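You operate a simulated robot arm through the tools that you are given. There is no shell and no other tool.

You run a simulated robot arm. Do the job below in one go: nothing can be reset, and whatever is moved stays where it is left.

Task
Squeeze out the wool wrap, shake it and hang it on the airer.
Fine: squeeze both ends in the drawn tray till no drip is left, so that it hangs light over the middle bar; push the tray in under it at the end.

Only the result counts: the job must be done as asked and must still hold three seconds after the hand-in. Knocking over, shifting, dropping, spilling or breaking anything else fails it.

Robot
A 7-joint arm with a three-finger gripper, fixed in place. Base frame: the origin is on the floor under the middle of its stand, x ahead of it, y to its left, z up. Readings come in m, rad, newtons and seconds.
It reaches about 1.342 m from its shoulder. Its first joint turns from -2.897 to 2.897 rad. Payload 2.69 kg.
The TCP is the grasp point between the finger pads, 0.03 m short of the fingertips. In the tool frame z runs along the fingers and y along their closing line. The gripper opens to 0.128 m; its body begins 0.117 m behind the TCP.
Orientation is that of the tool frame in the base frame, as a unit quaternion [w, x, y, z]. With the fingers straight down and closing along the base's y, the tool's x points along the base's -x, its y along +y and its z along -z.

Tools
- The arm moves only by the tool servo_tool. Its argument "motion" is a list of rows, each a list of 3 entries, a list of its own where there are three numbers: the shift along the tool's x, y, z in units of 30 mm (1.0 is 30 mm), then the turn, a rotation vector about the tool's x, y, z in units of 5 degrees (1.0 is 5 degrees), then the gripper command, from -1 (shut) to 1 (fully open), values between in proportion. In form: [[[tx, ty, tz], [ax, ay, az], grip], ...]. A call has 1 to 20 rows; each row shifts and turns the commanded pose from where the row before left it, along the tool's axes as they then stand. A call with a number of a shift or a turn outside -1 to 1 is refused whole. Rows are played at 5 a second. More than 0.05 m and 0.15 rad between two rows, or a gripper value outside its range, and nothing of the call is played. Where a pose cannot be reached the arm comes as near as it can. A force on the tool above 40 N (or 10 N above the force at the start of the call, whichever is more), or a blocked arm, ends the call early, and 0.2 s more pass. Each finger travels about 0.127 m/s and halts on what it meets, pressing with about 25 N; the grip force reading is that of the motor and also rises with nothing between the fingers. The clock runs only during rows and for 0.2 s after the last one: add rows that do not move to give the fingers time. It gives the time, the measured TCP pose, the force on the tool (base axes), the opening and the grip force at its end, in the units of the frame above (readings bear some noise), with the torque about the TCP (base axes, N m) and any sound that the robot's microphone picked up, and new pictures: "show" is both (left out), scene, wrist or none.
- Cameras (640 x 400 px; columns grow to the right, rows downward): "scene" is fixed at [0.0524, 0.5005, 1.2209]; the picture's right is [0.12, -0.99, 0.00], its down [-0.29, -0.03, -0.96] and it looks along [0.95, 0.11, -0.29] (base axes); focal length 214 px, centre (320, 200). "wrist" rides on the gripper at [0.058, 0.054, -0.131] in the tool frame; the picture's right is [-0.68, 0.74, 0.00], its down [-0.62, -0.57, -0.55] and it looks along [-0.40, -0.37, 0.84] (tool axes); focal length 234 px, centre (320, 200).
- move_column(by): moves the trunk up (or, below 0, down) by that many m; the arm rides with it, the base frame stays. It gives what a move gives, with no picture.
- probe_pixels(camera, pixels): for up to 12 pixels [column, row] of the newest picture of that camera ("zoom" is the newest enlarged one), the place [x, y, z] in the base frame of the surface seen there, good to about 0.003 m. The clock stands still meanwhile.
- inspect(camera, box): a new picture of the part [left, top, right, bottom] of that camera's present view, enlarged. The clock stands still meanwhile.
- job_done(): hands the job in; it is judged then, once.

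Leave the gripper open and the arm clear of the work at the hand-in unless told otherwise.

The tools are called after "Call:" by a JSON object that holds its "api" and its "payload". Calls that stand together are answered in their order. servo_tool: Moves the arm, as the interface text tells. Its arguments: {"type":"object","properties":{"motion":{"type":"array","items":{"type":"array"}},"show":{"type":"string","enum":["both","scene","wrist","none"]}},"required":["motion"]} The other tools are called the same way: move_column (by) moves the trunk up or down; probe_pixels (camera, pixels) gives the place of the surface under pixels of a picture; inspect (camera, box) takes an enlarged picture of a part of a camera's view; job_done () hands the job in.

At the start:

```text
t: 0.0
position: [0.595, 0.3709, 1.3531]
ee_rot: [0.0, 0.0, 1.0, 0.0]
ft_force: [-0.4, -0.5, 0.7]
ft_torque: [-0.03, -0.02, 0.0]
opening: 0.1279
finger_force: 0.0
trunk travel left (down, up): [-0.225, 0.125]
```

scene: 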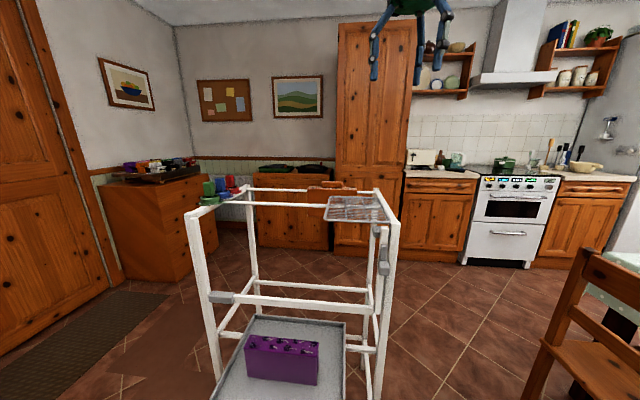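
wrist: 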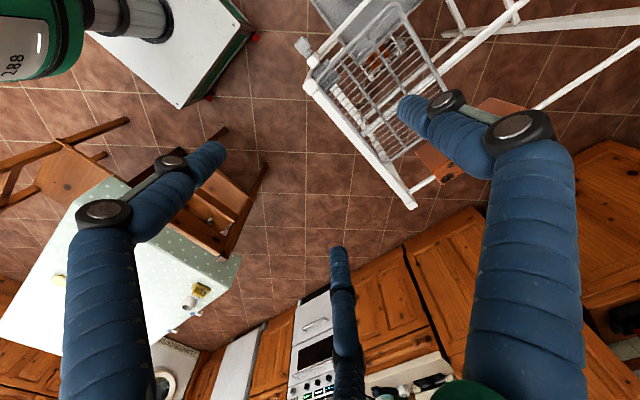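

I see a white airer frame in the middle, with a drawn tray at the bottom and a purple block-like bundle (the wrap) in the tray around (283, 358). I'll first enlarge the parts of the scene view.

Call:
{"api": "inspect", "payload": {"camera": "scene", "box": [180, 180, 420, 400]}}

Call:
{"api": "probe_pixels", "payload": {"camera": "scene", "pixels": [[283, 340], [283, 365], [247, 340], [318, 343], [250, 372], [317, 382], [225, 395], [330, 395], [255, 320], [345, 325], [300, 325], [340, 380]]}}

Call:
{"api": "probe_pixels", "payload": {"camera": "scene", "pixels": [[193, 215], [248, 190], [377, 190], [393, 225], [215, 298], [290, 302], [370, 309], [300, 287], [220, 297], [352, 210], [330, 187], [290, 188]]}}

```text
1.82 times, centred on (300, 290) of scene
```

zoom: 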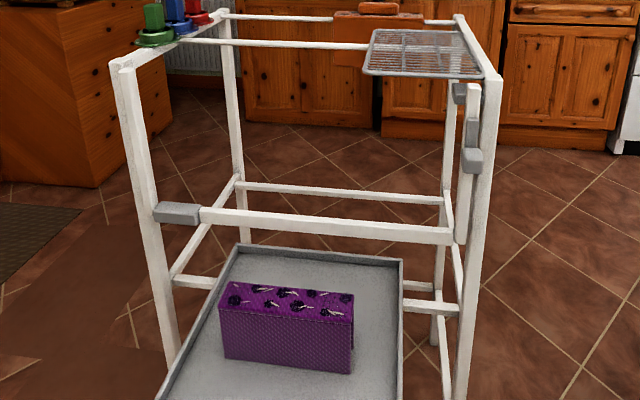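

```text
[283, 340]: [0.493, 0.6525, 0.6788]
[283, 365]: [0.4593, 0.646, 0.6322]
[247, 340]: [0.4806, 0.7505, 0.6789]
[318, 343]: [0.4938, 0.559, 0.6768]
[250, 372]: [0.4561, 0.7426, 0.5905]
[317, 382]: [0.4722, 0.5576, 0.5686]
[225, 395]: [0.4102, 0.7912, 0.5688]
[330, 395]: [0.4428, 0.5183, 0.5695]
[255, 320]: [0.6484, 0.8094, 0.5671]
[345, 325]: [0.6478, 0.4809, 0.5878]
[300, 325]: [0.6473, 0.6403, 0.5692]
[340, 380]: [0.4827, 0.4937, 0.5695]
```

```text
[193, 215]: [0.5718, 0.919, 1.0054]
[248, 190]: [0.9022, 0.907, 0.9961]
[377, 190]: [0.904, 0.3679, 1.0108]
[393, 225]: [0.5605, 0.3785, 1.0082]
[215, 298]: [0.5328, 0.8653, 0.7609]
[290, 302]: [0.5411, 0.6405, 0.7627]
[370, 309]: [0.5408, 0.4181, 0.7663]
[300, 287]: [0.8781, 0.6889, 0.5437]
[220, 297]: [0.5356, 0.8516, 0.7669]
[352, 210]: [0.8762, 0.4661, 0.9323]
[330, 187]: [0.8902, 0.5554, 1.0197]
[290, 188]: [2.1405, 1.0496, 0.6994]
```

Next I enlarge the top of the airer and the tray to understand the bars.

Call:
{"api": "inspect", "payload": {"camera": "scene", "box": [180, 165, 300, 240]}}

Call:
{"api": "inspect", "payload": {"camera": "scene", "box": [290, 170, 410, 245]}}

Call:
{"api": "inspect", "payload": {"camera": "scene", "box": [190, 270, 400, 400]}}

Call:
{"api": "inspect", "payload": {"camera": "wrist", "box": [280, 0, 640, 220]}}

```text
5.33 times, centred on (240, 202) of scene
```

zoom: 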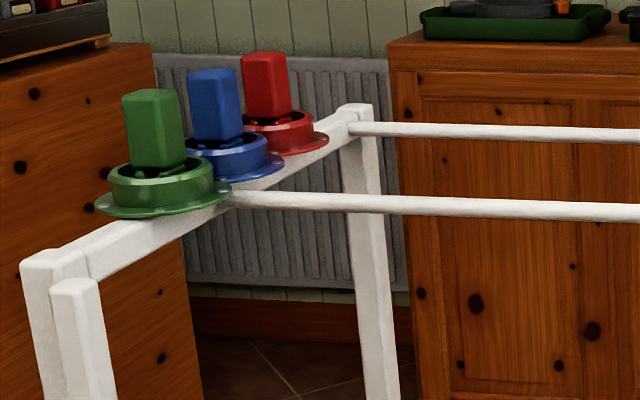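

```text
5.33 times, centred on (350, 208) of scene
```

zoom: 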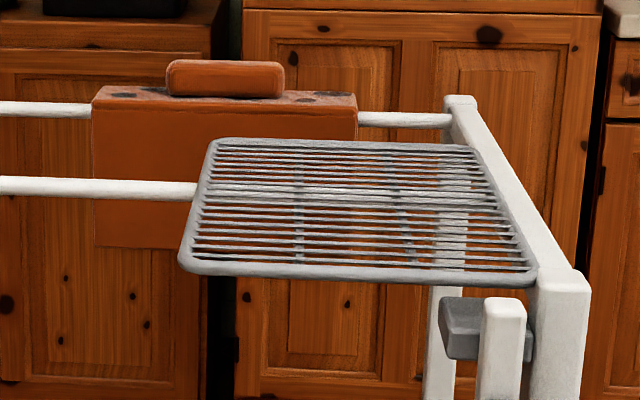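

```text
3.05 times, centred on (295, 335) of scene
```

zoom: 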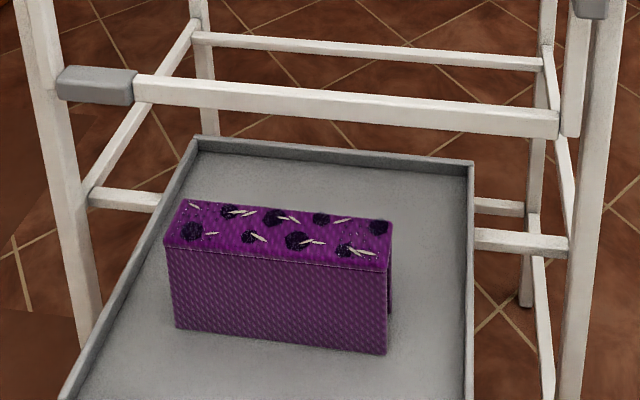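

```text
1.78 times, centred on (460, 110) of wrist
```

zoom: 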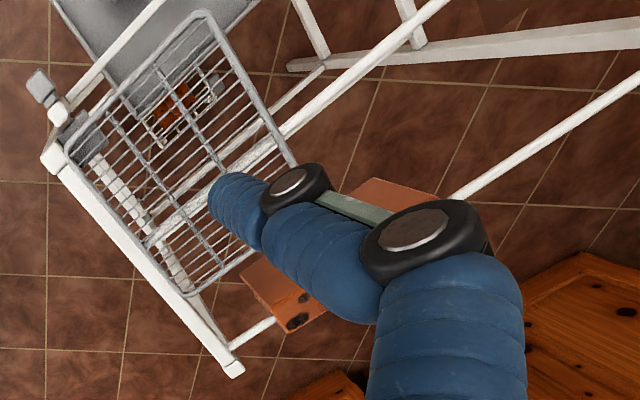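

I now probe details: wrap corners, tray rims, the middle bar, and the rack.

Call:
{"api": "inspect", "payload": {"camera": "scene", "box": [235, 325, 335, 395]}}

Call:
{"api": "probe_pixels", "payload": {"camera": "scene", "pixels": [[230, 202], [245, 203], [260, 203], [280, 204], [300, 205], [315, 205], [325, 206], [340, 197], [327, 218], [388, 220], [378, 198], [360, 197]]}}

Call:
{"api": "probe_pixels", "payload": {"camera": "scene", "pixels": [[215, 391], [232, 355], [254, 317], [300, 319], [345, 322], [344, 350], [344, 390], [348, 335], [295, 390], [270, 335], [240, 398], [300, 397]]}}

```text
5.71 times, centred on (285, 360) of scene
```

zoom: 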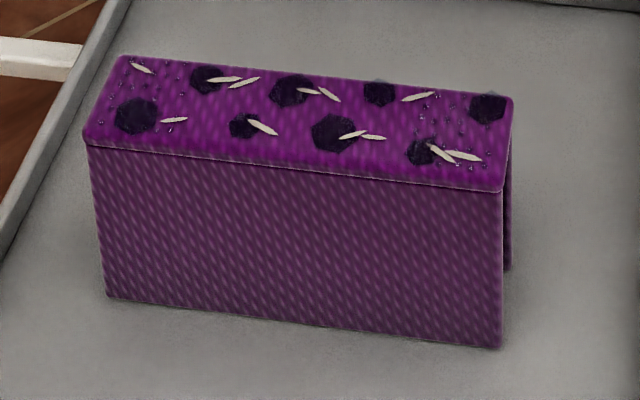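

```text
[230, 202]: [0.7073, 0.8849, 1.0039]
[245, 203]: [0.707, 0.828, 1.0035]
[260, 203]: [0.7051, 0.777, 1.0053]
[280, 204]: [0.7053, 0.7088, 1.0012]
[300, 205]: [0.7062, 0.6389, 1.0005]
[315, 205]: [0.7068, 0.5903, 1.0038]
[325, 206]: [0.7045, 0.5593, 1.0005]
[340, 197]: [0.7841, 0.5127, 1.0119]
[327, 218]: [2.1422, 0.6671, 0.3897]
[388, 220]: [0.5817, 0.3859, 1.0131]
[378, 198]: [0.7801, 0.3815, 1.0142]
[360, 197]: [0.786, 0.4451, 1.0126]
```

```text
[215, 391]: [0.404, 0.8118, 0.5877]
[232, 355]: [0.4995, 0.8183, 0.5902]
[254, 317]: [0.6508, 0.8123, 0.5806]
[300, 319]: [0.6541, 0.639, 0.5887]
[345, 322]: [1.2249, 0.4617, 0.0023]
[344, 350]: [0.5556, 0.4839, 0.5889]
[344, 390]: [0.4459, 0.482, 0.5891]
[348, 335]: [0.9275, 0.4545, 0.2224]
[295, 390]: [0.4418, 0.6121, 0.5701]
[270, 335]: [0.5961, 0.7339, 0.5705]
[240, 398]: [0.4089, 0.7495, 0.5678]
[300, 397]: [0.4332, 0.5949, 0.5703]
```

I'll probe the wrap closely through the enlarged picture just taken… it is the newest zoom, so I use its pixels for the front face, the top and the right end.

Call:
{"api": "probe_pixels", "payload": {"camera": "zoom", "pixels": [[95, 145], [300, 165], [495, 187], [125, 60], [320, 78], [508, 100], [115, 290], [300, 315], [495, 340], [508, 220], [508, 255], [300, 240]]}}

Call:
{"api": "inspect", "payload": {"camera": "scene", "box": [360, 0, 470, 90]}}

Call:
{"api": "servo_tool", "payload": {"motion": [[[0, 0, 0], [0, 0, 0], -1], [[0, 0, 0], [0, 0, 0], -1], [[0, 0, 0], [0, 0, 0], -1], [[0, 0, 0], [0, 0, 0], -1]], "show": "both"}}

```text
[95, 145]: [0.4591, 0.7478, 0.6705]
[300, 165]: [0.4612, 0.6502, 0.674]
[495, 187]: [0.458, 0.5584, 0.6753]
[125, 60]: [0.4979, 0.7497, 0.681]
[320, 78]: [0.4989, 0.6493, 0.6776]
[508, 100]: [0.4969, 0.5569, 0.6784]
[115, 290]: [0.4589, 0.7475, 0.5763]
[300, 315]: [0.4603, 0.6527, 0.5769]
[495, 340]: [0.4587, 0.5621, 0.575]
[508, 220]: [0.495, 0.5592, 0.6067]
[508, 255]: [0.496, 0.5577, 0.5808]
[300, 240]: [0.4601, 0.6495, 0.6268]
```

```text
4.44 times, centred on (415, 45) of scene
```

zoom: 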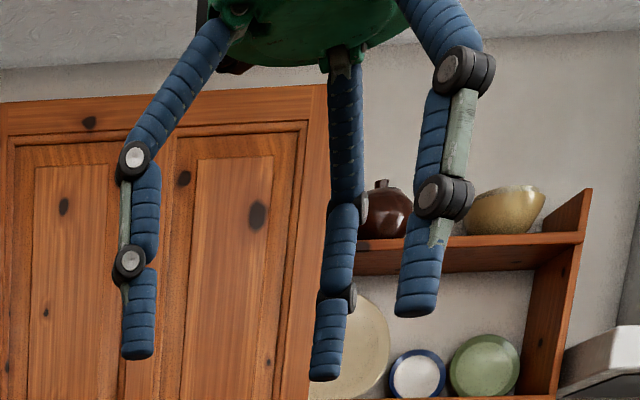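

```text
t: 1.0
position: [0.5948, 0.3712, 1.3523]
ee_rot: [0.001, 0.0, 1.0, 0.001]
ft_force: [-0.3, -0.4, 0.7]
ft_torque: [0.0, 0.0, -0.01]
opening: 0.0025
finger_force: 24.6
trunk travel left (down, up): [-0.225, 0.125]
```

scene: 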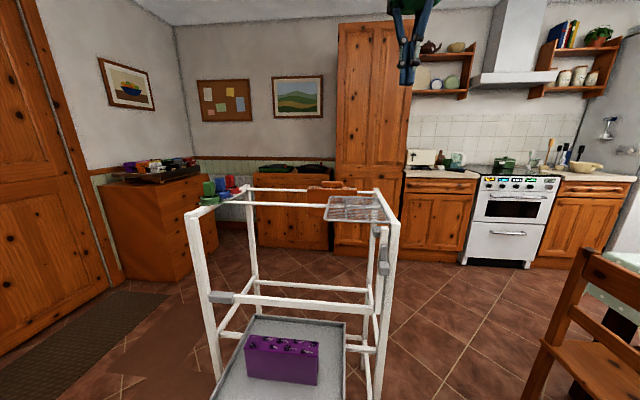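
wrist: 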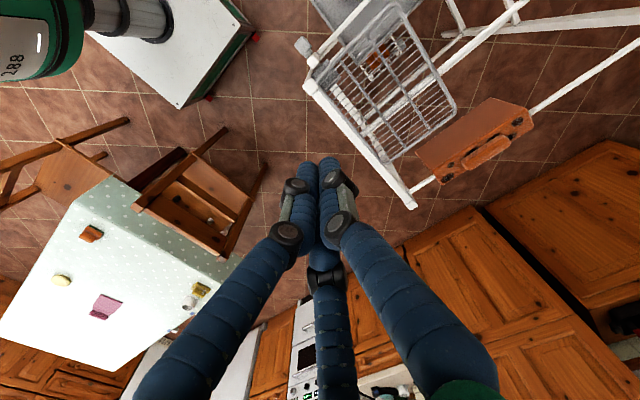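

The gripper closes radially (single finger on tool +y, two on the −y side). The wrap is a 0.04 m thick inverted U: x 0.459–0.498, y 0.557–0.75, z 0.57–0.68. I'll open, move across above it at height, then turn.

Call:
{"api": "servo_tool", "payload": {"motion": [[[0.39, 0.947, 0], [0, 0, 0], 1], [[0.39, 0.947, 0], [0, 0, 0], 1], [[0.39, 0.947, 0], [0, 0, 0], 1], [[0.39, 0.947, 0], [0, 0, 0], 1], [[0.39, 0.947, 0], [0, 0, 0], 1], [[0.39, 0.947, 0], [0, 0, 0], 1], [[0.39, 0.947, 0], [0, 0, 0], 1], [[0.39, 0.947, 0], [0, 0, 0], 1], [[0.39, 0.947, 0], [0, 0, 0], 1], [[0.39, 0.947, 0], [0, 0, 0], 1], [[0, 0, 0], [0, 0, 0], 1]], "show": "both"}}

```text
t: 3.4
position: [0.478, 0.6525, 1.353]
ee_rot: [0.0, 0.0, 1.0, 0.0]
ft_force: [-0.2, 0.2, -0.3]
ft_torque: [-0.03, -0.01, 0.02]
opening: 0.1281
finger_force: 0.1
trunk travel left (down, up): [-0.225, 0.125]
```

scene: 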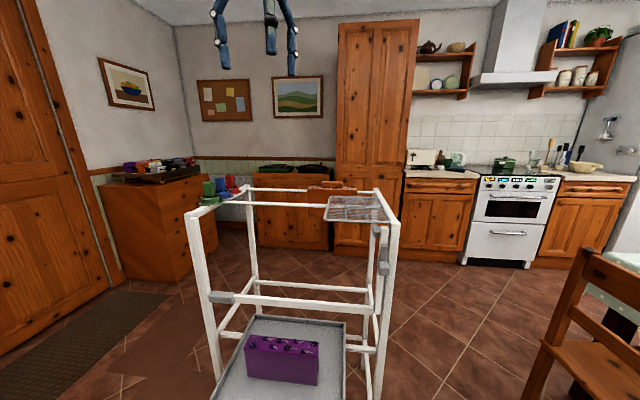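
wrist: 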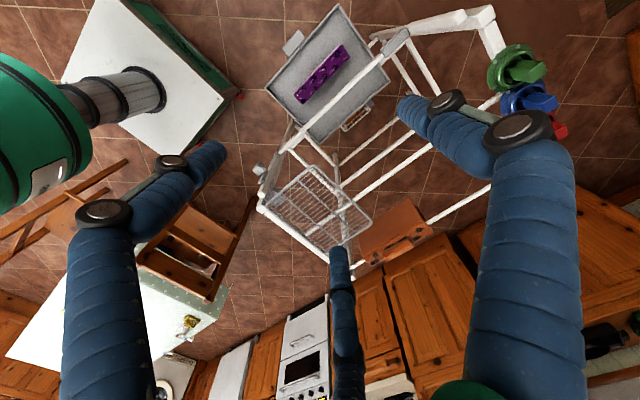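

The arm is above the wrap, and the wrist view shows the tray with a small pull handle at (293, 42). Let me enlarge that region before going down.

Call:
{"api": "inspect", "payload": {"camera": "wrist", "box": [240, 0, 420, 150]}}

Call:
{"api": "probe_pixels", "payload": {"camera": "wrist", "pixels": [[293, 42], [338, 6], [268, 95], [388, 80], [312, 142], [355, 118], [300, 60], [260, 172], [395, 45], [290, 140], [380, 20], [455, 18]]}}

```text
2.67 times, centred on (330, 75) of wrist
```

zoom: 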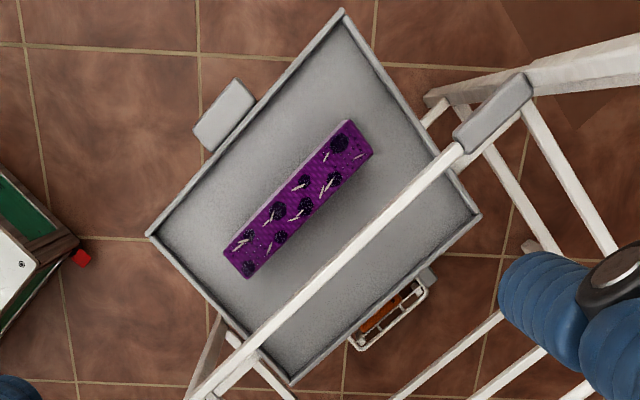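

```text
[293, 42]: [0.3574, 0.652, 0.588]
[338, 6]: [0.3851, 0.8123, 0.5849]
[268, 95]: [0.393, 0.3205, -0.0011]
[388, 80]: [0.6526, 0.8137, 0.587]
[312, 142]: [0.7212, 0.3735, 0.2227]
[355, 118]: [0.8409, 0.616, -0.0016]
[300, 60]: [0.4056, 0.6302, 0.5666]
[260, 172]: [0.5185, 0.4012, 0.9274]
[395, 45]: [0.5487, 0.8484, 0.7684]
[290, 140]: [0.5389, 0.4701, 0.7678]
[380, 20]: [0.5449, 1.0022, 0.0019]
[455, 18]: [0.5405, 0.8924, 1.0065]
```

There is a small wire object behind the tray's back edge at about (356, 116). I take a closer look, as it may lie in the tray's path.

Call:
{"api": "inspect", "payload": {"camera": "wrist", "box": [325, 90, 385, 130]}}

Call:
{"api": "probe_pixels", "payload": {"camera": "wrist", "pixels": [[352, 112], [348, 120], [366, 108], [358, 108], [344, 122], [372, 104], [376, 98], [340, 125], [362, 104], [350, 127], [365, 118], [345, 130]]}}

```text
10.00 times, centred on (355, 110) of wrist
```

zoom: 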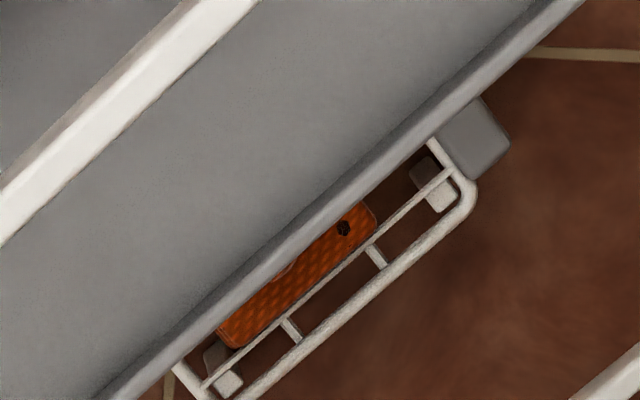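

```text
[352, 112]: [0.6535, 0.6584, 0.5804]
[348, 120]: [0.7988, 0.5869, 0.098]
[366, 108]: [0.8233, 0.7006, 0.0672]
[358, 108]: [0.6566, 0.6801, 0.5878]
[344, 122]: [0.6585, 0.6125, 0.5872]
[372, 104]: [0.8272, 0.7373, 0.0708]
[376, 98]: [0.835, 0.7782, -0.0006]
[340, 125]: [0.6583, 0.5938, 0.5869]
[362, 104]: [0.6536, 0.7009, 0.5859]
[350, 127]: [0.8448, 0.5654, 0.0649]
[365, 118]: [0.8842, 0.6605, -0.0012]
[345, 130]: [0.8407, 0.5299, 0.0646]
```

That is a rack standing on the floor (z below 0.1), out of the way. The tray spans x 0.385–0.656, y 0.482–0.815, with a handle at x 0.357, y 0.652. Next I turn −90° about the tool axis (single finger to the front) while descending.

Call:
{"api": "servo_tool", "payload": {"motion": [[[0, 0, 0.74], [0, 0, -1], 1], [[0, 0, 0.74], [0, 0, -1], 1], [[0, 0, 0.74], [0, 0, -1], 1], [[0, 0, 0.74], [0, 0, -1], 1], [[0, 0, 0.74], [0, 0, -1], 1], [[0, 0, 0.74], [0, 0, -1], 1], [[0, 0, 0.74], [0, 0, -1], 1], [[0, 0, 0.74], [0, 0, -1], 1], [[0, 0, 0.74], [0, 0, -1], 1], [[0, 0, 0.74], [0, 0, -1], 1], [[0, 0, 0.74], [0, 0, -1], 1], [[0, 0, 0.74], [0, 0, -1], 1], [[0, 0, 0.74], [0, 0, -1], 1], [[0, 0, 0.74], [0, 0, -1], 1], [[0, 0, 0.74], [0, 0, -1], 1], [[0, 0, 0.74], [0, 0, -1], 1], [[0, 0, 0.74], [0, 0, -1], 1], [[0, 0, 0.74], [0, 0, -1], 1], [[0, 0, 0], [0, 0, 0], 1]], "show": "both"}}

```text
t: 7.4
position: [0.4775, 0.6553, 0.95]
ee_rot: [0.0, 0.707, -0.707, 0.0]
ft_force: [1.0, 0.7, 0.5]
ft_torque: [-0.05, 0.01, 0.02]
opening: 0.1281
finger_force: 0.0
trunk travel left (down, up): [-0.225, 0.125]
```

scene: 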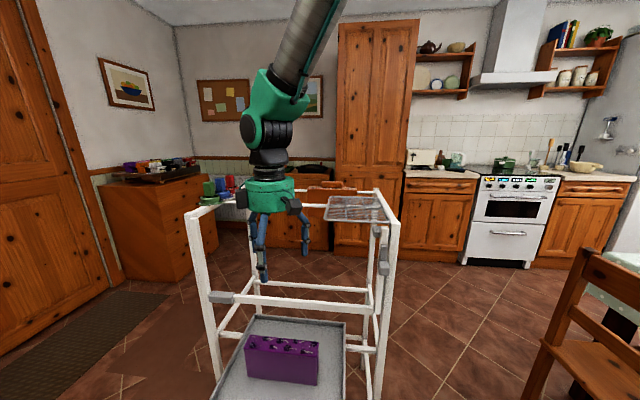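
wrist: 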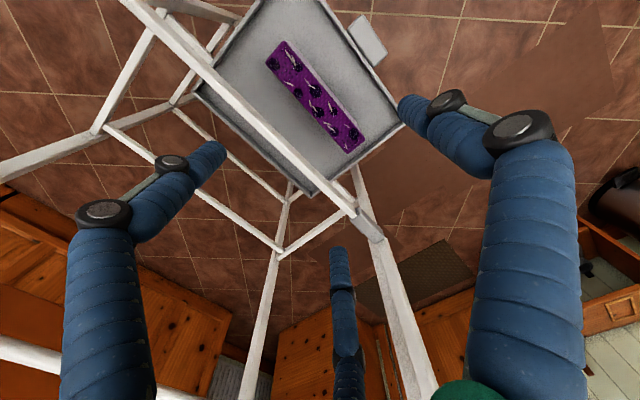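

The orientation is as wanted. Let me look at the hand's width in the scene view and measure where its body sits relative to the crossbar.

Call:
{"api": "inspect", "payload": {"camera": "scene", "box": [220, 150, 340, 290]}}

Call:
{"api": "probe_pixels", "payload": {"camera": "scene", "pixels": [[270, 200], [250, 185], [293, 187], [263, 275], [262, 240], [292, 208], [305, 250], [252, 220], [270, 160], [280, 135]]}}

Call:
{"api": "probe_pixels", "payload": {"camera": "wrist", "pixels": [[290, 170], [230, 100], [350, 205], [170, 40], [365, 225], [300, 190], [370, 40], [325, 20]]}}

```text
2.86 times, centred on (280, 220) of scene
```

zoom: 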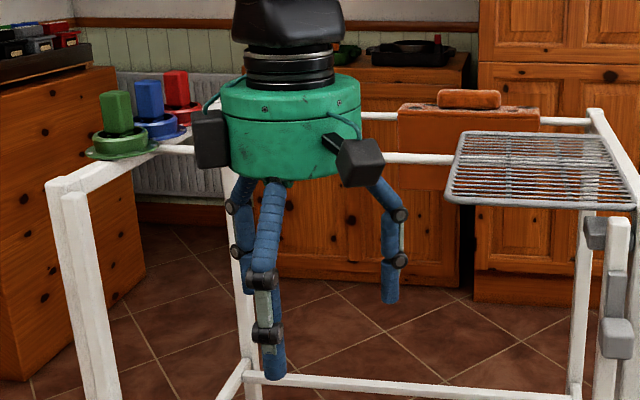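

```text
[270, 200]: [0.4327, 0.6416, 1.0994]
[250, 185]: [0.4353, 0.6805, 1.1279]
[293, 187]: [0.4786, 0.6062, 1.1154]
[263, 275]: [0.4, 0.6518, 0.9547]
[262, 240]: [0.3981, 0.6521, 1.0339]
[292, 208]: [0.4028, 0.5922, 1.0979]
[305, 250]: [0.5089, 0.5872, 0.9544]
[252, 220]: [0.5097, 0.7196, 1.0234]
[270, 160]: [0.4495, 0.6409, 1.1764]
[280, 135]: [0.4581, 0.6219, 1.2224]
```

```text
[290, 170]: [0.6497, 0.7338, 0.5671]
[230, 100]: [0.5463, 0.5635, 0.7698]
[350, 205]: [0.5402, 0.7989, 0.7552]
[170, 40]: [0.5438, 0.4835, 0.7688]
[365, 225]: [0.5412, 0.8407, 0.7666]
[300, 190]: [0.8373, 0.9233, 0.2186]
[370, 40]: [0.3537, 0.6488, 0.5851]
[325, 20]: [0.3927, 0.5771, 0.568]
```

The palm radius is about 0.05 m, so a vertical grip just clears the crossbar (front face x ≈ 0.54). I move over the left end (y ≈ 0.705) and descend to z ≈ 0.75 to check the clearances.

Call:
{"api": "servo_tool", "payload": {"motion": [[[-0.83, -0.06, 0], [0, 0, 0], 0.9], [[-0.83, -0.07, 0], [0, 0, 0], 0.9], [[0, 0, 0.95], [0, 0, 0], 0.9], [[0, 0, 0.95], [0, 0, 0], 0.9], [[0, 0, 0.95], [0, 0, 0], 0.9], [[0, 0, 0.95], [0, 0, 0], 0.9], [[0, 0, 0.95], [0, 0, 0], 0.9], [[0, 0, 0.95], [0, 0, 0], 0.9], [[0, 0, 0.95], [0, 0, 0], 0.9], [[0, 0, 0], [0, 0, 0], 0.9]], "show": "both"}}

```text
t: 9.6
position: [0.4817, 0.7043, 0.7523]
ee_rot: [0.001, -0.707, 0.707, 0.0]
ft_force: [0.4, -0.6, -0.5]
ft_torque: [-0.02, 0.01, -0.04]
opening: 0.1214
finger_force: 0.0
trunk travel left (down, up): [-0.225, 0.125]
```

scene: 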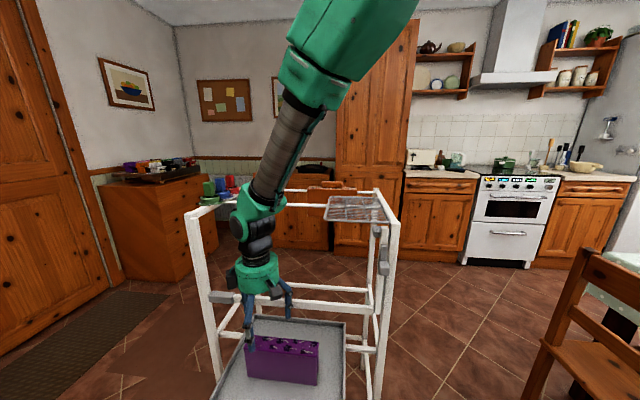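
wrist: 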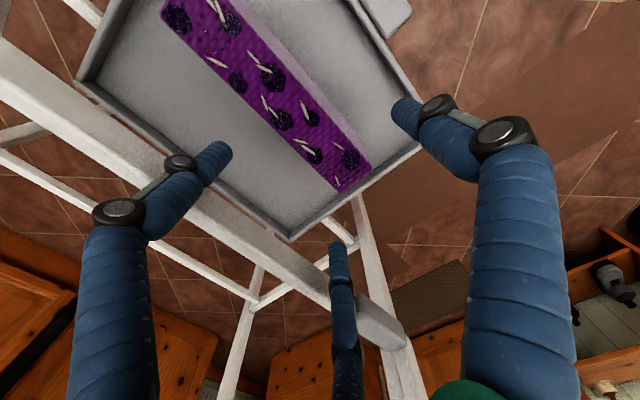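

The wrap lies between the front finger (right) and the two rear ones (left, bottom). I descend to z ≈ 0.67 and look again.

Call:
{"api": "servo_tool", "payload": {"motion": [[[0, 0, 0.7], [0, 0, 0], 0.85], [[0, 0, 0.7], [0, 0, 0], 0.85], [[0, 0, 0.7], [0, 0, 0], 0.85], [[0, 0, 0.7], [0, 0, 0], 0.85], [[0, 0, 0], [0, 0, 0], 0.85]], "show": "both"}}

Call:
{"api": "inspect", "payload": {"camera": "scene", "box": [200, 250, 350, 390]}}

```text
t: 10.8
position: [0.4816, 0.7042, 0.6708]
ee_rot: [0.0, -0.707, 0.707, 0.0]
ft_force: [0.1, 0.8, -0.6]
ft_torque: [0.02, 0.07, 0.0]
opening: 0.1184
finger_force: 0.0
trunk travel left (down, up): [-0.225, 0.125]
```

scene: 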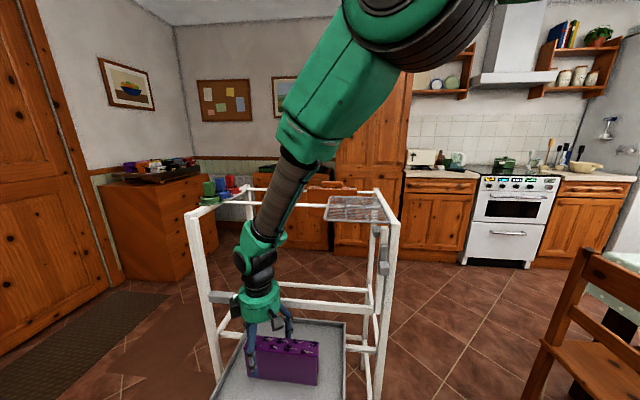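
wrist: 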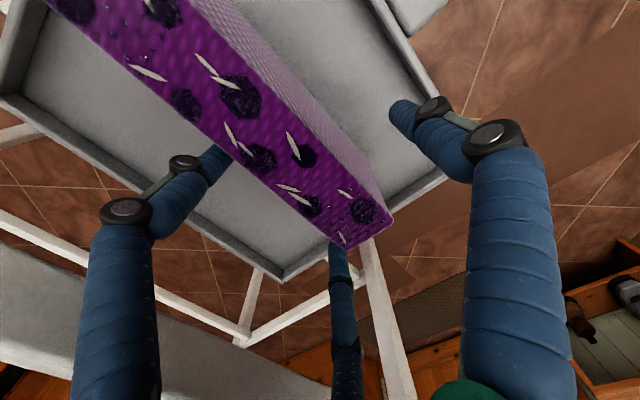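

```text
2.86 times, centred on (275, 320) of scene
```

zoom: 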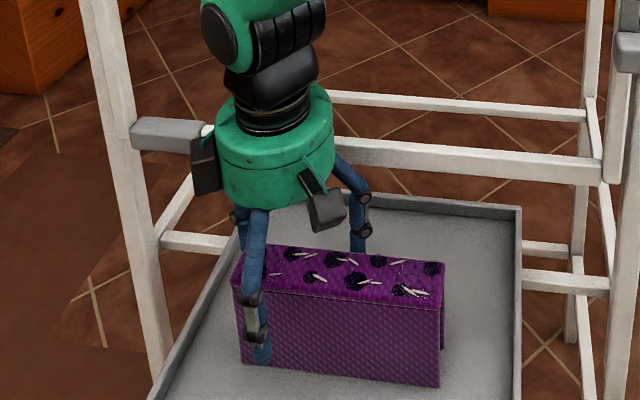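

Clear so far. I check how near the dark box on the hand's left side is to the grey clip of the crossbar.

Call:
{"api": "probe_pixels", "payload": {"camera": "zoom", "pixels": [[203, 150], [205, 180], [195, 165], [165, 130], [210, 130], [325, 210], [365, 195], [240, 215], [365, 240], [252, 300], [262, 355]]}}

Call:
{"api": "inspect", "payload": {"camera": "wrist", "box": [280, 180, 440, 280]}}

```text
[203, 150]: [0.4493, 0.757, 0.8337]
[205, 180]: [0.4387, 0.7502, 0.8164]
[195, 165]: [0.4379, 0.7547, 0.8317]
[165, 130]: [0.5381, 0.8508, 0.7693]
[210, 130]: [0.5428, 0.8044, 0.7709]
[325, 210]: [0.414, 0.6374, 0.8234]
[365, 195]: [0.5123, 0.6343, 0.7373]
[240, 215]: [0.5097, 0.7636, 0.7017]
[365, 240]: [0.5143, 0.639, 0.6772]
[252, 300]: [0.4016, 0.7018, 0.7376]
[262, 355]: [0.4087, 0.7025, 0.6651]
```

```text
4.00 times, centred on (360, 230) of wrist
```

zoom: 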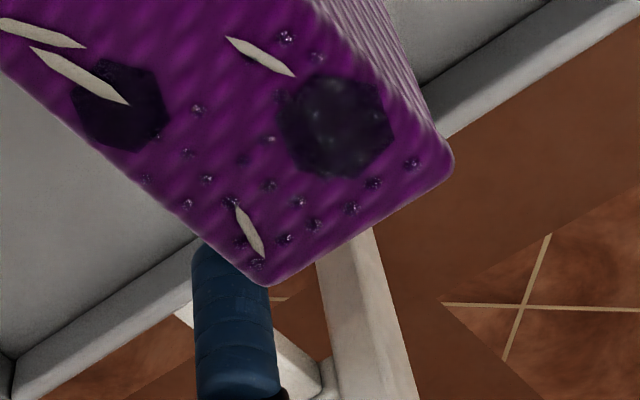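

The top shows little droplets at both y-ends, so those are the wet ends to squeeze. I lower to z ≈ 0.647 and close step by step on the left end.

Call:
{"api": "servo_tool", "payload": {"motion": [[[0, 0, 0.4], [0, 0, 0], 0.8], [[0, 0, 0.4], [0, 0, 0], 0.7], [[0, 0, 0], [0, 0, 0], 0.5], [[0, 0, 0], [0, 0, 0], 0.3], [[0, 0, 0], [0, 0, 0], 0.15], [[0, 0, 0], [0, 0, 0], 0.0]], "show": "both"}}

Call:
{"api": "inspect", "payload": {"camera": "scene", "box": [220, 290, 340, 390]}}

```text
t: 12.2
position: [0.4806, 0.7058, 0.6458]
ee_rot: [0.0, 0.707, -0.707, 0.0]
ft_force: [1.0, -0.3, -0.4]
ft_torque: [-0.03, 0.0, 0.04]
opening: 0.0644
finger_force: 0.5
trunk travel left (down, up): [-0.225, 0.125]
```

scene: 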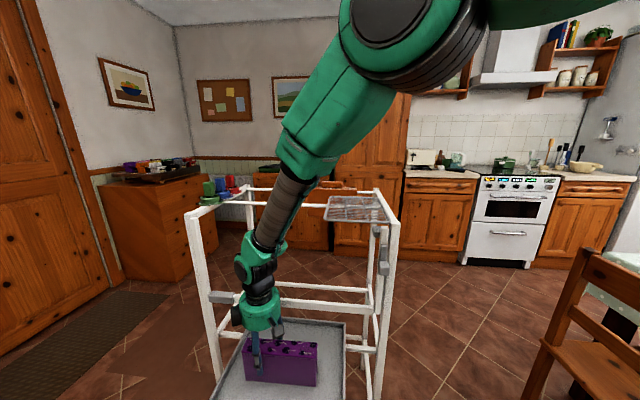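
wrist: 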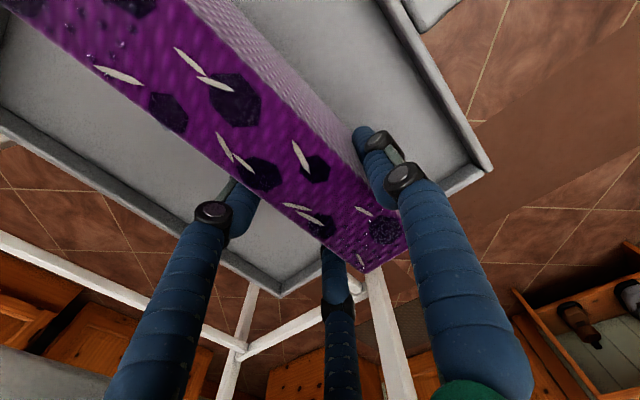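

```text
4.00 times, centred on (280, 340) of scene
```

zoom: 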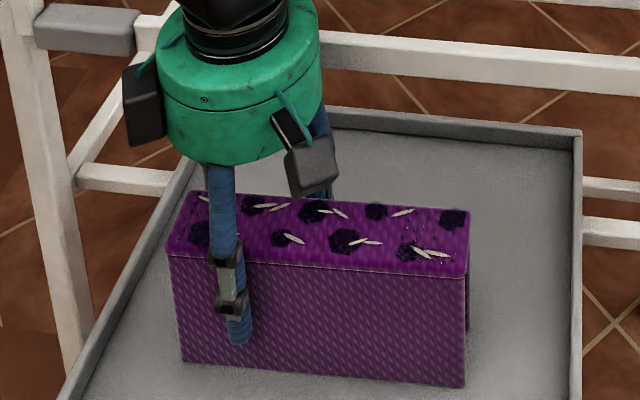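

Fingers are close to contact at opening 0.064. I close fully now and hold, watching force and sound.

Call:
{"api": "servo_tool", "payload": {"motion": [[[0, 0, 0], [0, 0, 0], -0.15], [[0, 0, 0], [0, 0, 0], -0.3], [[0, 0, 0], [0, 0, 0], -0.5], [[0, 0, 0], [0, 0, 0], -0.7], [[0, 0, 0], [0, 0, 0], -1], [[0, 0, 0], [0, 0, 0], -1], [[0, 0, 0], [0, 0, 0], -1]], "show": "both"}}

Call:
{"api": "inspect", "payload": {"camera": "scene", "box": [220, 290, 340, 390]}}

```text
t: 13.8
position: [0.4813, 0.7047, 0.6441]
ee_rot: [0.0, 0.707, -0.707, 0.0]
ft_force: [0.5, -1.5, 1.0]
ft_torque: [0.05, 0.08, 0.08]
opening: 0.0615
finger_force: 24.6
trunk travel left (down, up): [-0.225, 0.125]
```

scene: 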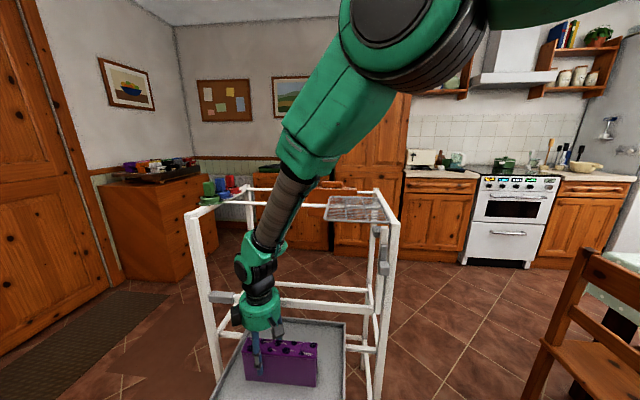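
wrist: 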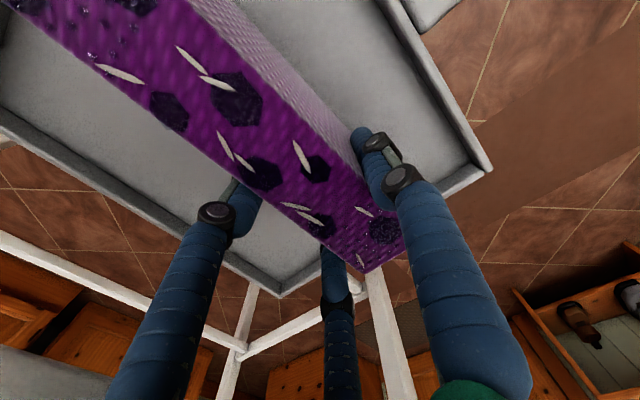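

```text
4.00 times, centred on (280, 340) of scene
```

zoom: 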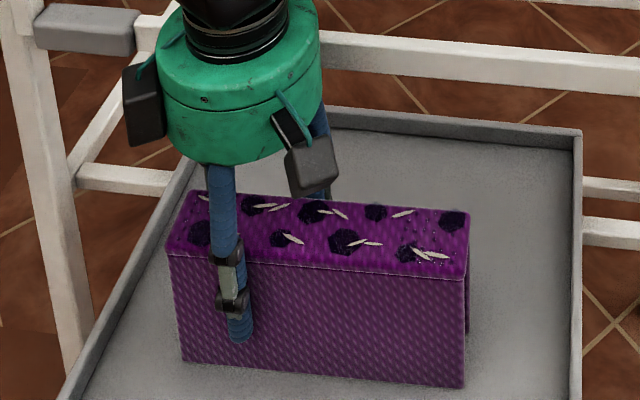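

It grips at opening 0.0615 with 24.6 N. I hold the squeeze a while and then compare the droplets.

Call:
{"api": "inspect", "payload": {"camera": "wrist", "box": [300, 180, 440, 280]}}

Call:
{"api": "servo_tool", "payload": {"motion": [[[0, 0, 0], [0, 0, 0], -1], [[0, 0, 0], [0, 0, 0], -1], [[0, 0, 0], [0, 0, 0], -1], [[0, 0, 0], [0, 0, 0], -1], [[0, 0, 0], [0, 0, 0], -1], [[0, 0, 0], [0, 0, 0], -1], [[0, 0, 0], [0, 0, 0], -1], [[0, 0, 0], [0, 0, 0], -1], [[0, 0, 0], [0, 0, 0], -1], [[0, 0, 0], [0, 0, 0], -1]], "show": "wrist"}}

Call:
{"api": "inspect", "payload": {"camera": "wrist", "box": [300, 180, 440, 280]}}

```text
4.00 times, centred on (370, 230) of wrist
```

zoom: 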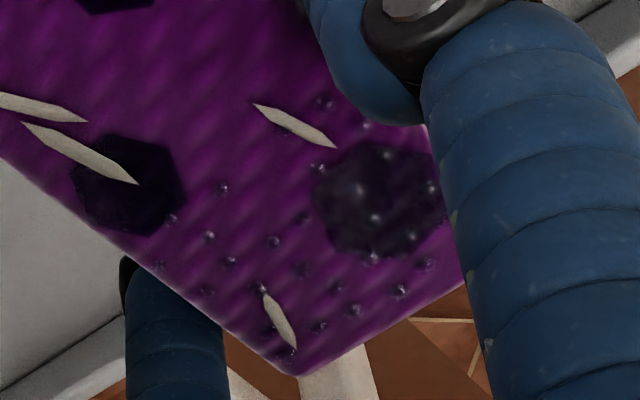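

```text
t: 16.0
position: [0.4806, 0.7057, 0.6443]
ee_rot: [0.0, -0.707, 0.707, 0.001]
ft_force: [-0.4, -1.0, 0.9]
ft_torque: [0.06, 0.11, 0.12]
opening: 0.0614
finger_force: 24.8
trunk travel left (down, up): [-0.225, 0.125]
```

wrist: 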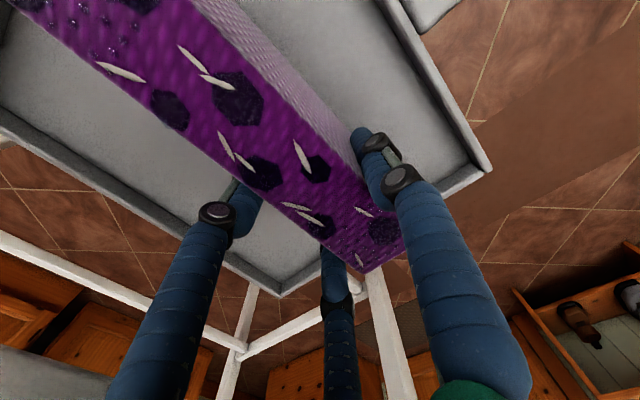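

```text
4.00 times, centred on (370, 230) of wrist
```

zoom: 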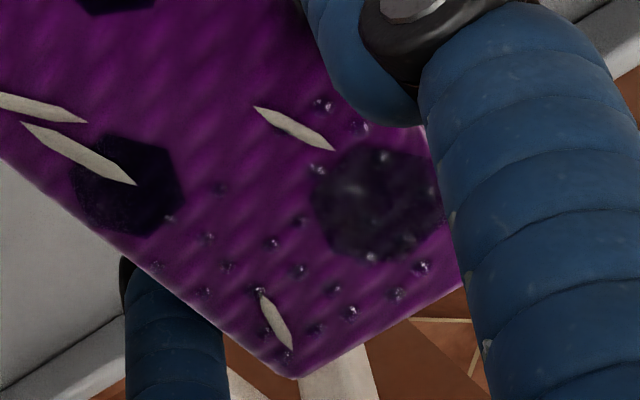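

The droplets look unchanged after about 2.5 s of squeezing. I look at the right end and the tray floor for signs of drips, then release to see the effect.

Call:
{"api": "inspect", "payload": {"camera": "wrist", "box": [40, 0, 240, 120]}}

Call:
{"api": "inspect", "payload": {"camera": "scene", "box": [230, 325, 330, 395]}}

```text
3.20 times, centred on (140, 60) of wrist
```

zoom: 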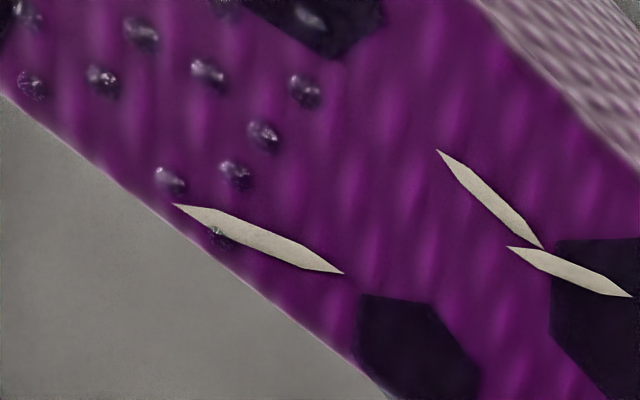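

```text
5.71 times, centred on (280, 360) of scene
```

zoom: 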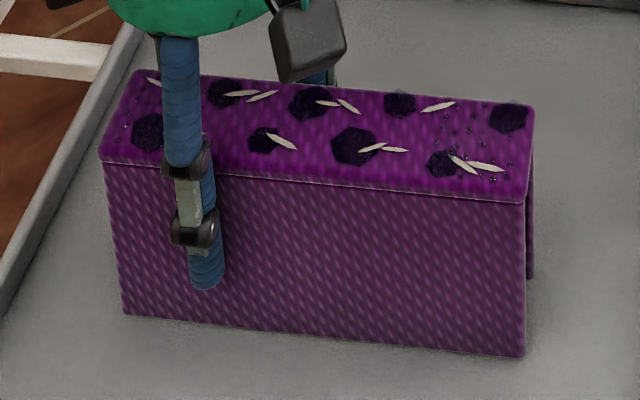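

I open the fingers now and compare the left end's droplets with the first picture.

Call:
{"api": "servo_tool", "payload": {"motion": [[[0, 0, 0], [0, 0, 0], 0.3], [[0, 0, 0], [0, 0, 0], 0.7], [[0, 0, 0], [0, 0, 0], 0.8], [[0, 0, 0], [0, 0, 0], 0.8]], "show": "both"}}

Call:
{"api": "inspect", "payload": {"camera": "scene", "box": [235, 325, 335, 395]}}

Call:
{"api": "inspect", "payload": {"camera": "wrist", "box": [280, 180, 440, 280]}}

```text
t: 17.0
position: [0.4807, 0.7057, 0.6452]
ee_rot: [0.001, 0.707, -0.707, 0.0]
ft_force: [-0.8, 0.4, 0.4]
ft_torque: [0.0, -0.01, 0.0]
opening: 0.1151
finger_force: 0.0
trunk travel left (down, up): [-0.225, 0.125]
```

scene: 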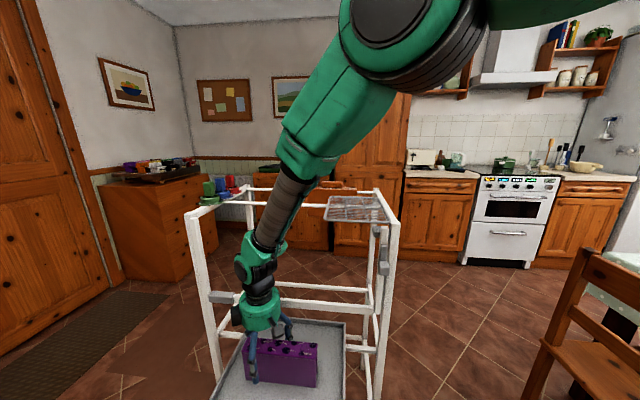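
wrist: 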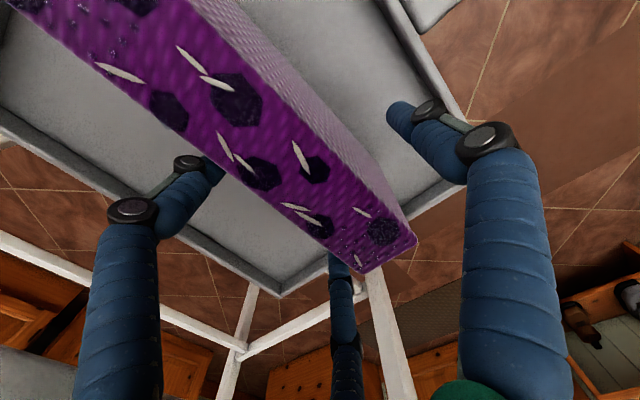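

```text
5.71 times, centred on (285, 360) of scene
```

zoom: 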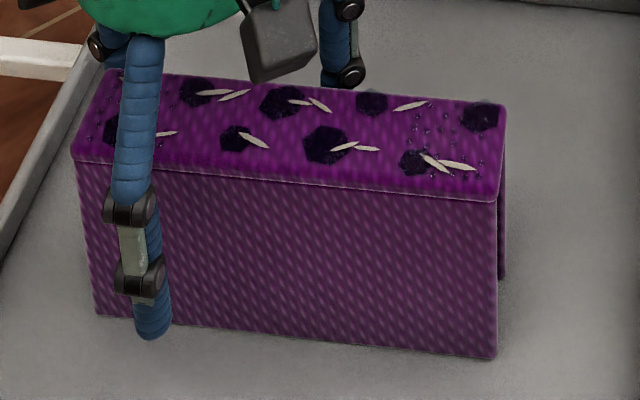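

```text
4.00 times, centred on (360, 230) of wrist
```

zoom: 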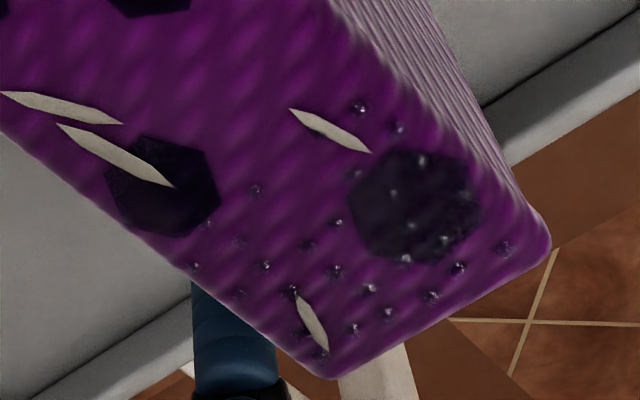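

The droplets may have shrunk a bit, but it's hard to tell. I measure where the wrap stands now before squeezing again nearer to the end and longer.

Call:
{"api": "probe_pixels", "payload": {"camera": "scene", "pixels": [[254, 375], [270, 370], [300, 370], [318, 375], [300, 343], [280, 342], [318, 346], [320, 358]]}}

Call:
{"api": "probe_pixels", "payload": {"camera": "wrist", "pixels": [[362, 268], [415, 240], [300, 220], [345, 180], [240, 170], [300, 90], [180, 115], [240, 40]]}}

```text
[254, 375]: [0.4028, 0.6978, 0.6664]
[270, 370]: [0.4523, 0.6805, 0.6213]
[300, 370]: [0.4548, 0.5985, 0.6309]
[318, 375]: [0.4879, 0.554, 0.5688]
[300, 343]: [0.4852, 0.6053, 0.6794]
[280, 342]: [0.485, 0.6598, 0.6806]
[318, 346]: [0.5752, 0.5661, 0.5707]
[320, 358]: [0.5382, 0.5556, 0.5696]
```

```text
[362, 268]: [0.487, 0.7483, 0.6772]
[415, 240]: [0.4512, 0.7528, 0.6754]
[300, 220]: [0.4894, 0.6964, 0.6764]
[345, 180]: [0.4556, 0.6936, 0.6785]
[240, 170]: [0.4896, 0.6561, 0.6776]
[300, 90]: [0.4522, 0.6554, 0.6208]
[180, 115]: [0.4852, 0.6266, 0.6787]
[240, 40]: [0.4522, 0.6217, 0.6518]
```

The wrap has slid 7 mm toward the robot (x 0.452–0.491, left end y 0.752). I shift to y ≈ 0.715, x ≈ 0.478 and squeeze longer.

Call:
{"api": "servo_tool", "payload": {"motion": [[[-0.3, 0.1, 0], [0, 0, 0], 0.8], [[0, 0, 0], [0, 0, 0], 0.4], [[0, 0, 0], [0, 0, 0], 0.1], [[0, 0, 0], [0, 0, 0], -0.1], [[0, 0, 0], [0, 0, 0], -0.4], [[0, 0, 0], [0, 0, 0], -1], [[0, 0, 0], [0, 0, 0], -1], [[0, 0, 0], [0, 0, 0], -1], [[0, 0, 0], [0, 0, 0], -1], [[0, 0, 0], [0, 0, 0], -1], [[0, 0, 0], [0, 0, 0], -1], [[0, 0, 0], [0, 0, 0], -1], [[0, 0, 0], [0, 0, 0], -1], [[0, 0, 0], [0, 0, 0], -1], [[0, 0, 0], [0, 0, 0], -1], [[0, 0, 0], [0, 0, 0], -1], [[0, 0, 0], [0, 0, 0], -1], [[0, 0, 0], [0, 0, 0], -1], [[0, 0, 0], [0, 0, 0], -1], [[0, 0, 0], [0, 0, 0], -1]], "show": "both"}}

Call:
{"api": "inspect", "payload": {"camera": "wrist", "box": [280, 180, 440, 280]}}

Call:
{"api": "inspect", "payload": {"camera": "scene", "box": [235, 325, 335, 395]}}

```text
t: 21.2
position: [0.4777, 0.7145, 0.6452]
ee_rot: [0.0, -0.707, 0.707, 0.0]
ft_force: [-0.2, -1.3, 3.3]
ft_torque: [0.01, 0.21, 0.18]
opening: 0.0617
finger_force: 24.7
trunk travel left (down, up): [-0.225, 0.125]
```

scene: 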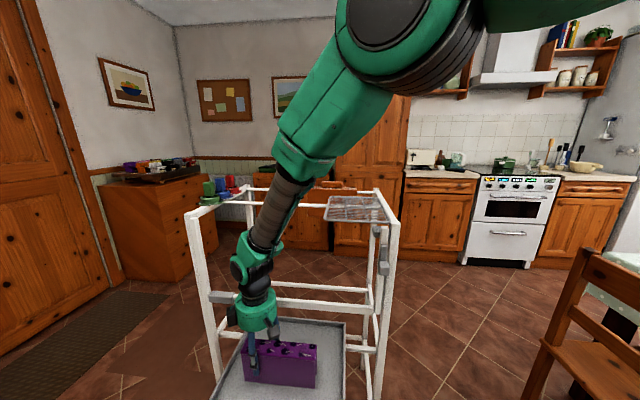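
wrist: 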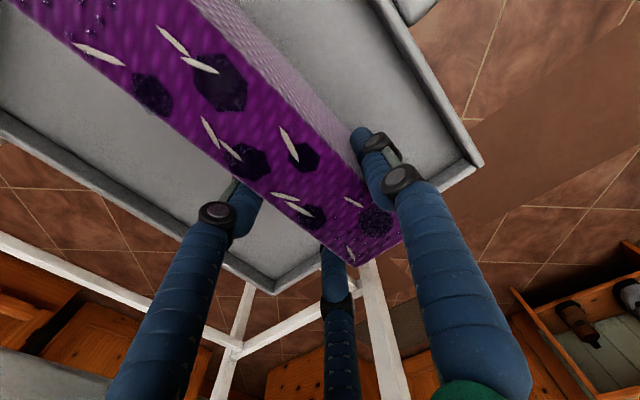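

```text
4.00 times, centred on (360, 230) of wrist
```

zoom: 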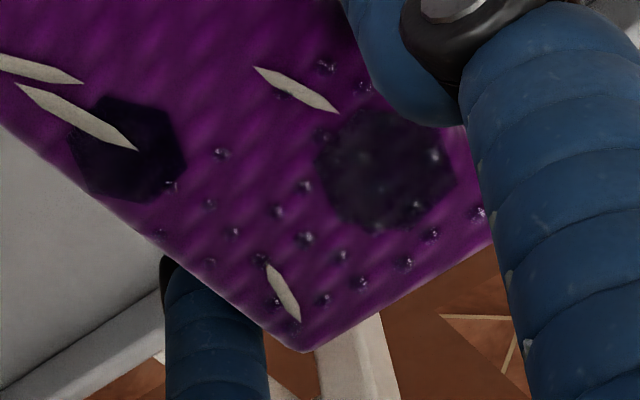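

```text
5.71 times, centred on (285, 360) of scene
```

zoom: 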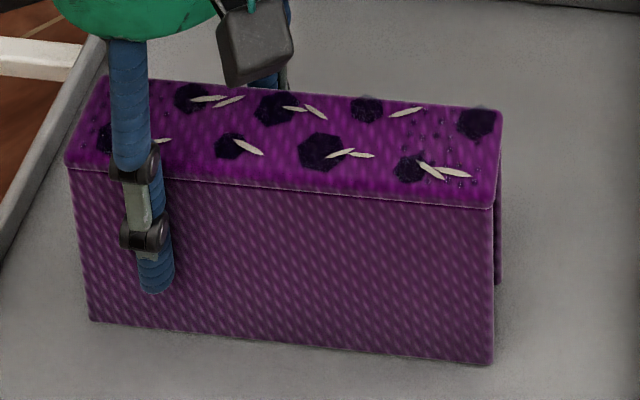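

No clear change yet. I release and look at both ends from the same distance, moving to the right end.

Call:
{"api": "servo_tool", "payload": {"motion": [[[0, 0, 0], [0, 0, 0], 0.3], [[0, 0, 0], [0, 0, 0], 0.7], [[0, 0, 0], [0, 0, 0], 0.8], [[0, 0, -0.85], [0, 0, 0], 0.8], [[0, 0, -0.85], [0, 0, 0], 0.8], [[0, 0, -0.85], [0, 0, 0], 0.8], [[0, 0, 0], [0, 0, 0], 0.8]], "show": "both"}}

Call:
{"api": "inspect", "payload": {"camera": "wrist", "box": [100, 0, 440, 210]}}

Call:
{"api": "inspect", "payload": {"camera": "scene", "box": [235, 325, 335, 395]}}

```text
t: 22.8
position: [0.4772, 0.7135, 0.7217]
ee_rot: [0.0, 0.707, -0.707, 0.001]
ft_force: [-0.1, -0.1, -0.2]
ft_torque: [-0.01, -0.03, 0.0]
opening: 0.1151
finger_force: 0.1
trunk travel left (down, up): [-0.225, 0.125]
```

scene: 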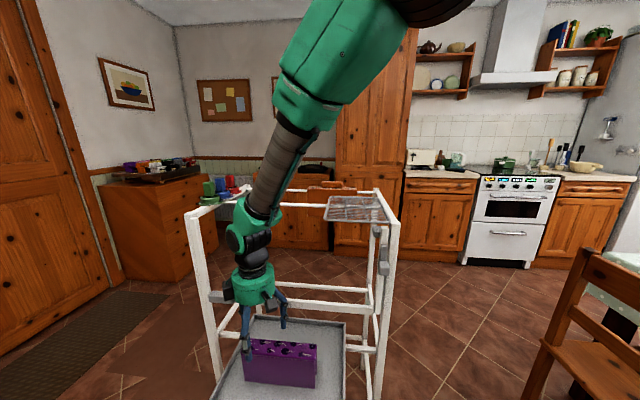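
wrist: 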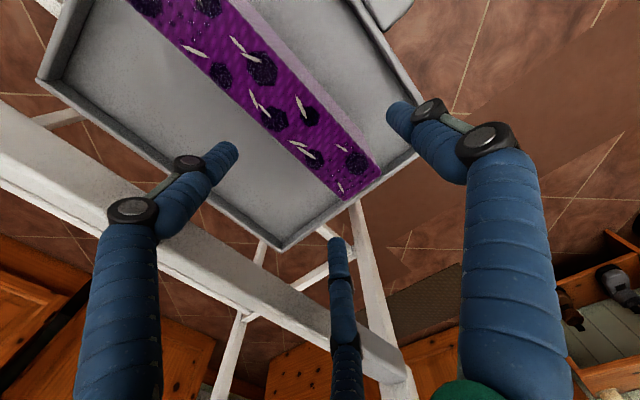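

```text
1.88 times, centred on (270, 105) of wrist
```

zoom: 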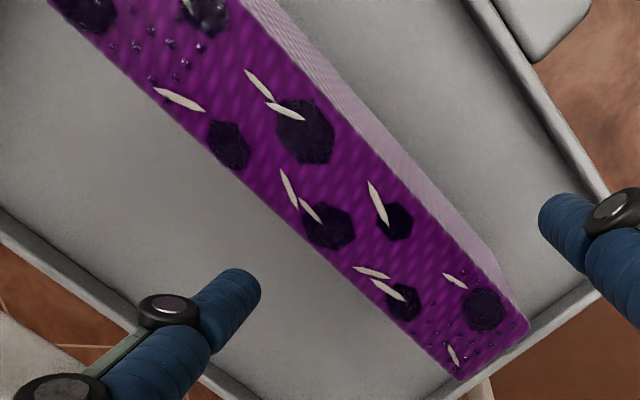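

```text
5.71 times, centred on (285, 360) of scene
```

zoom: 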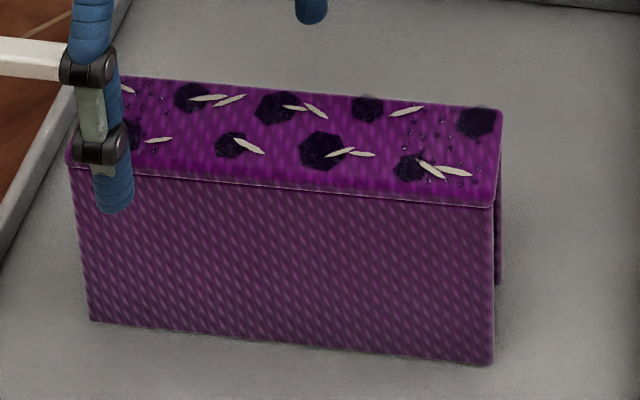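

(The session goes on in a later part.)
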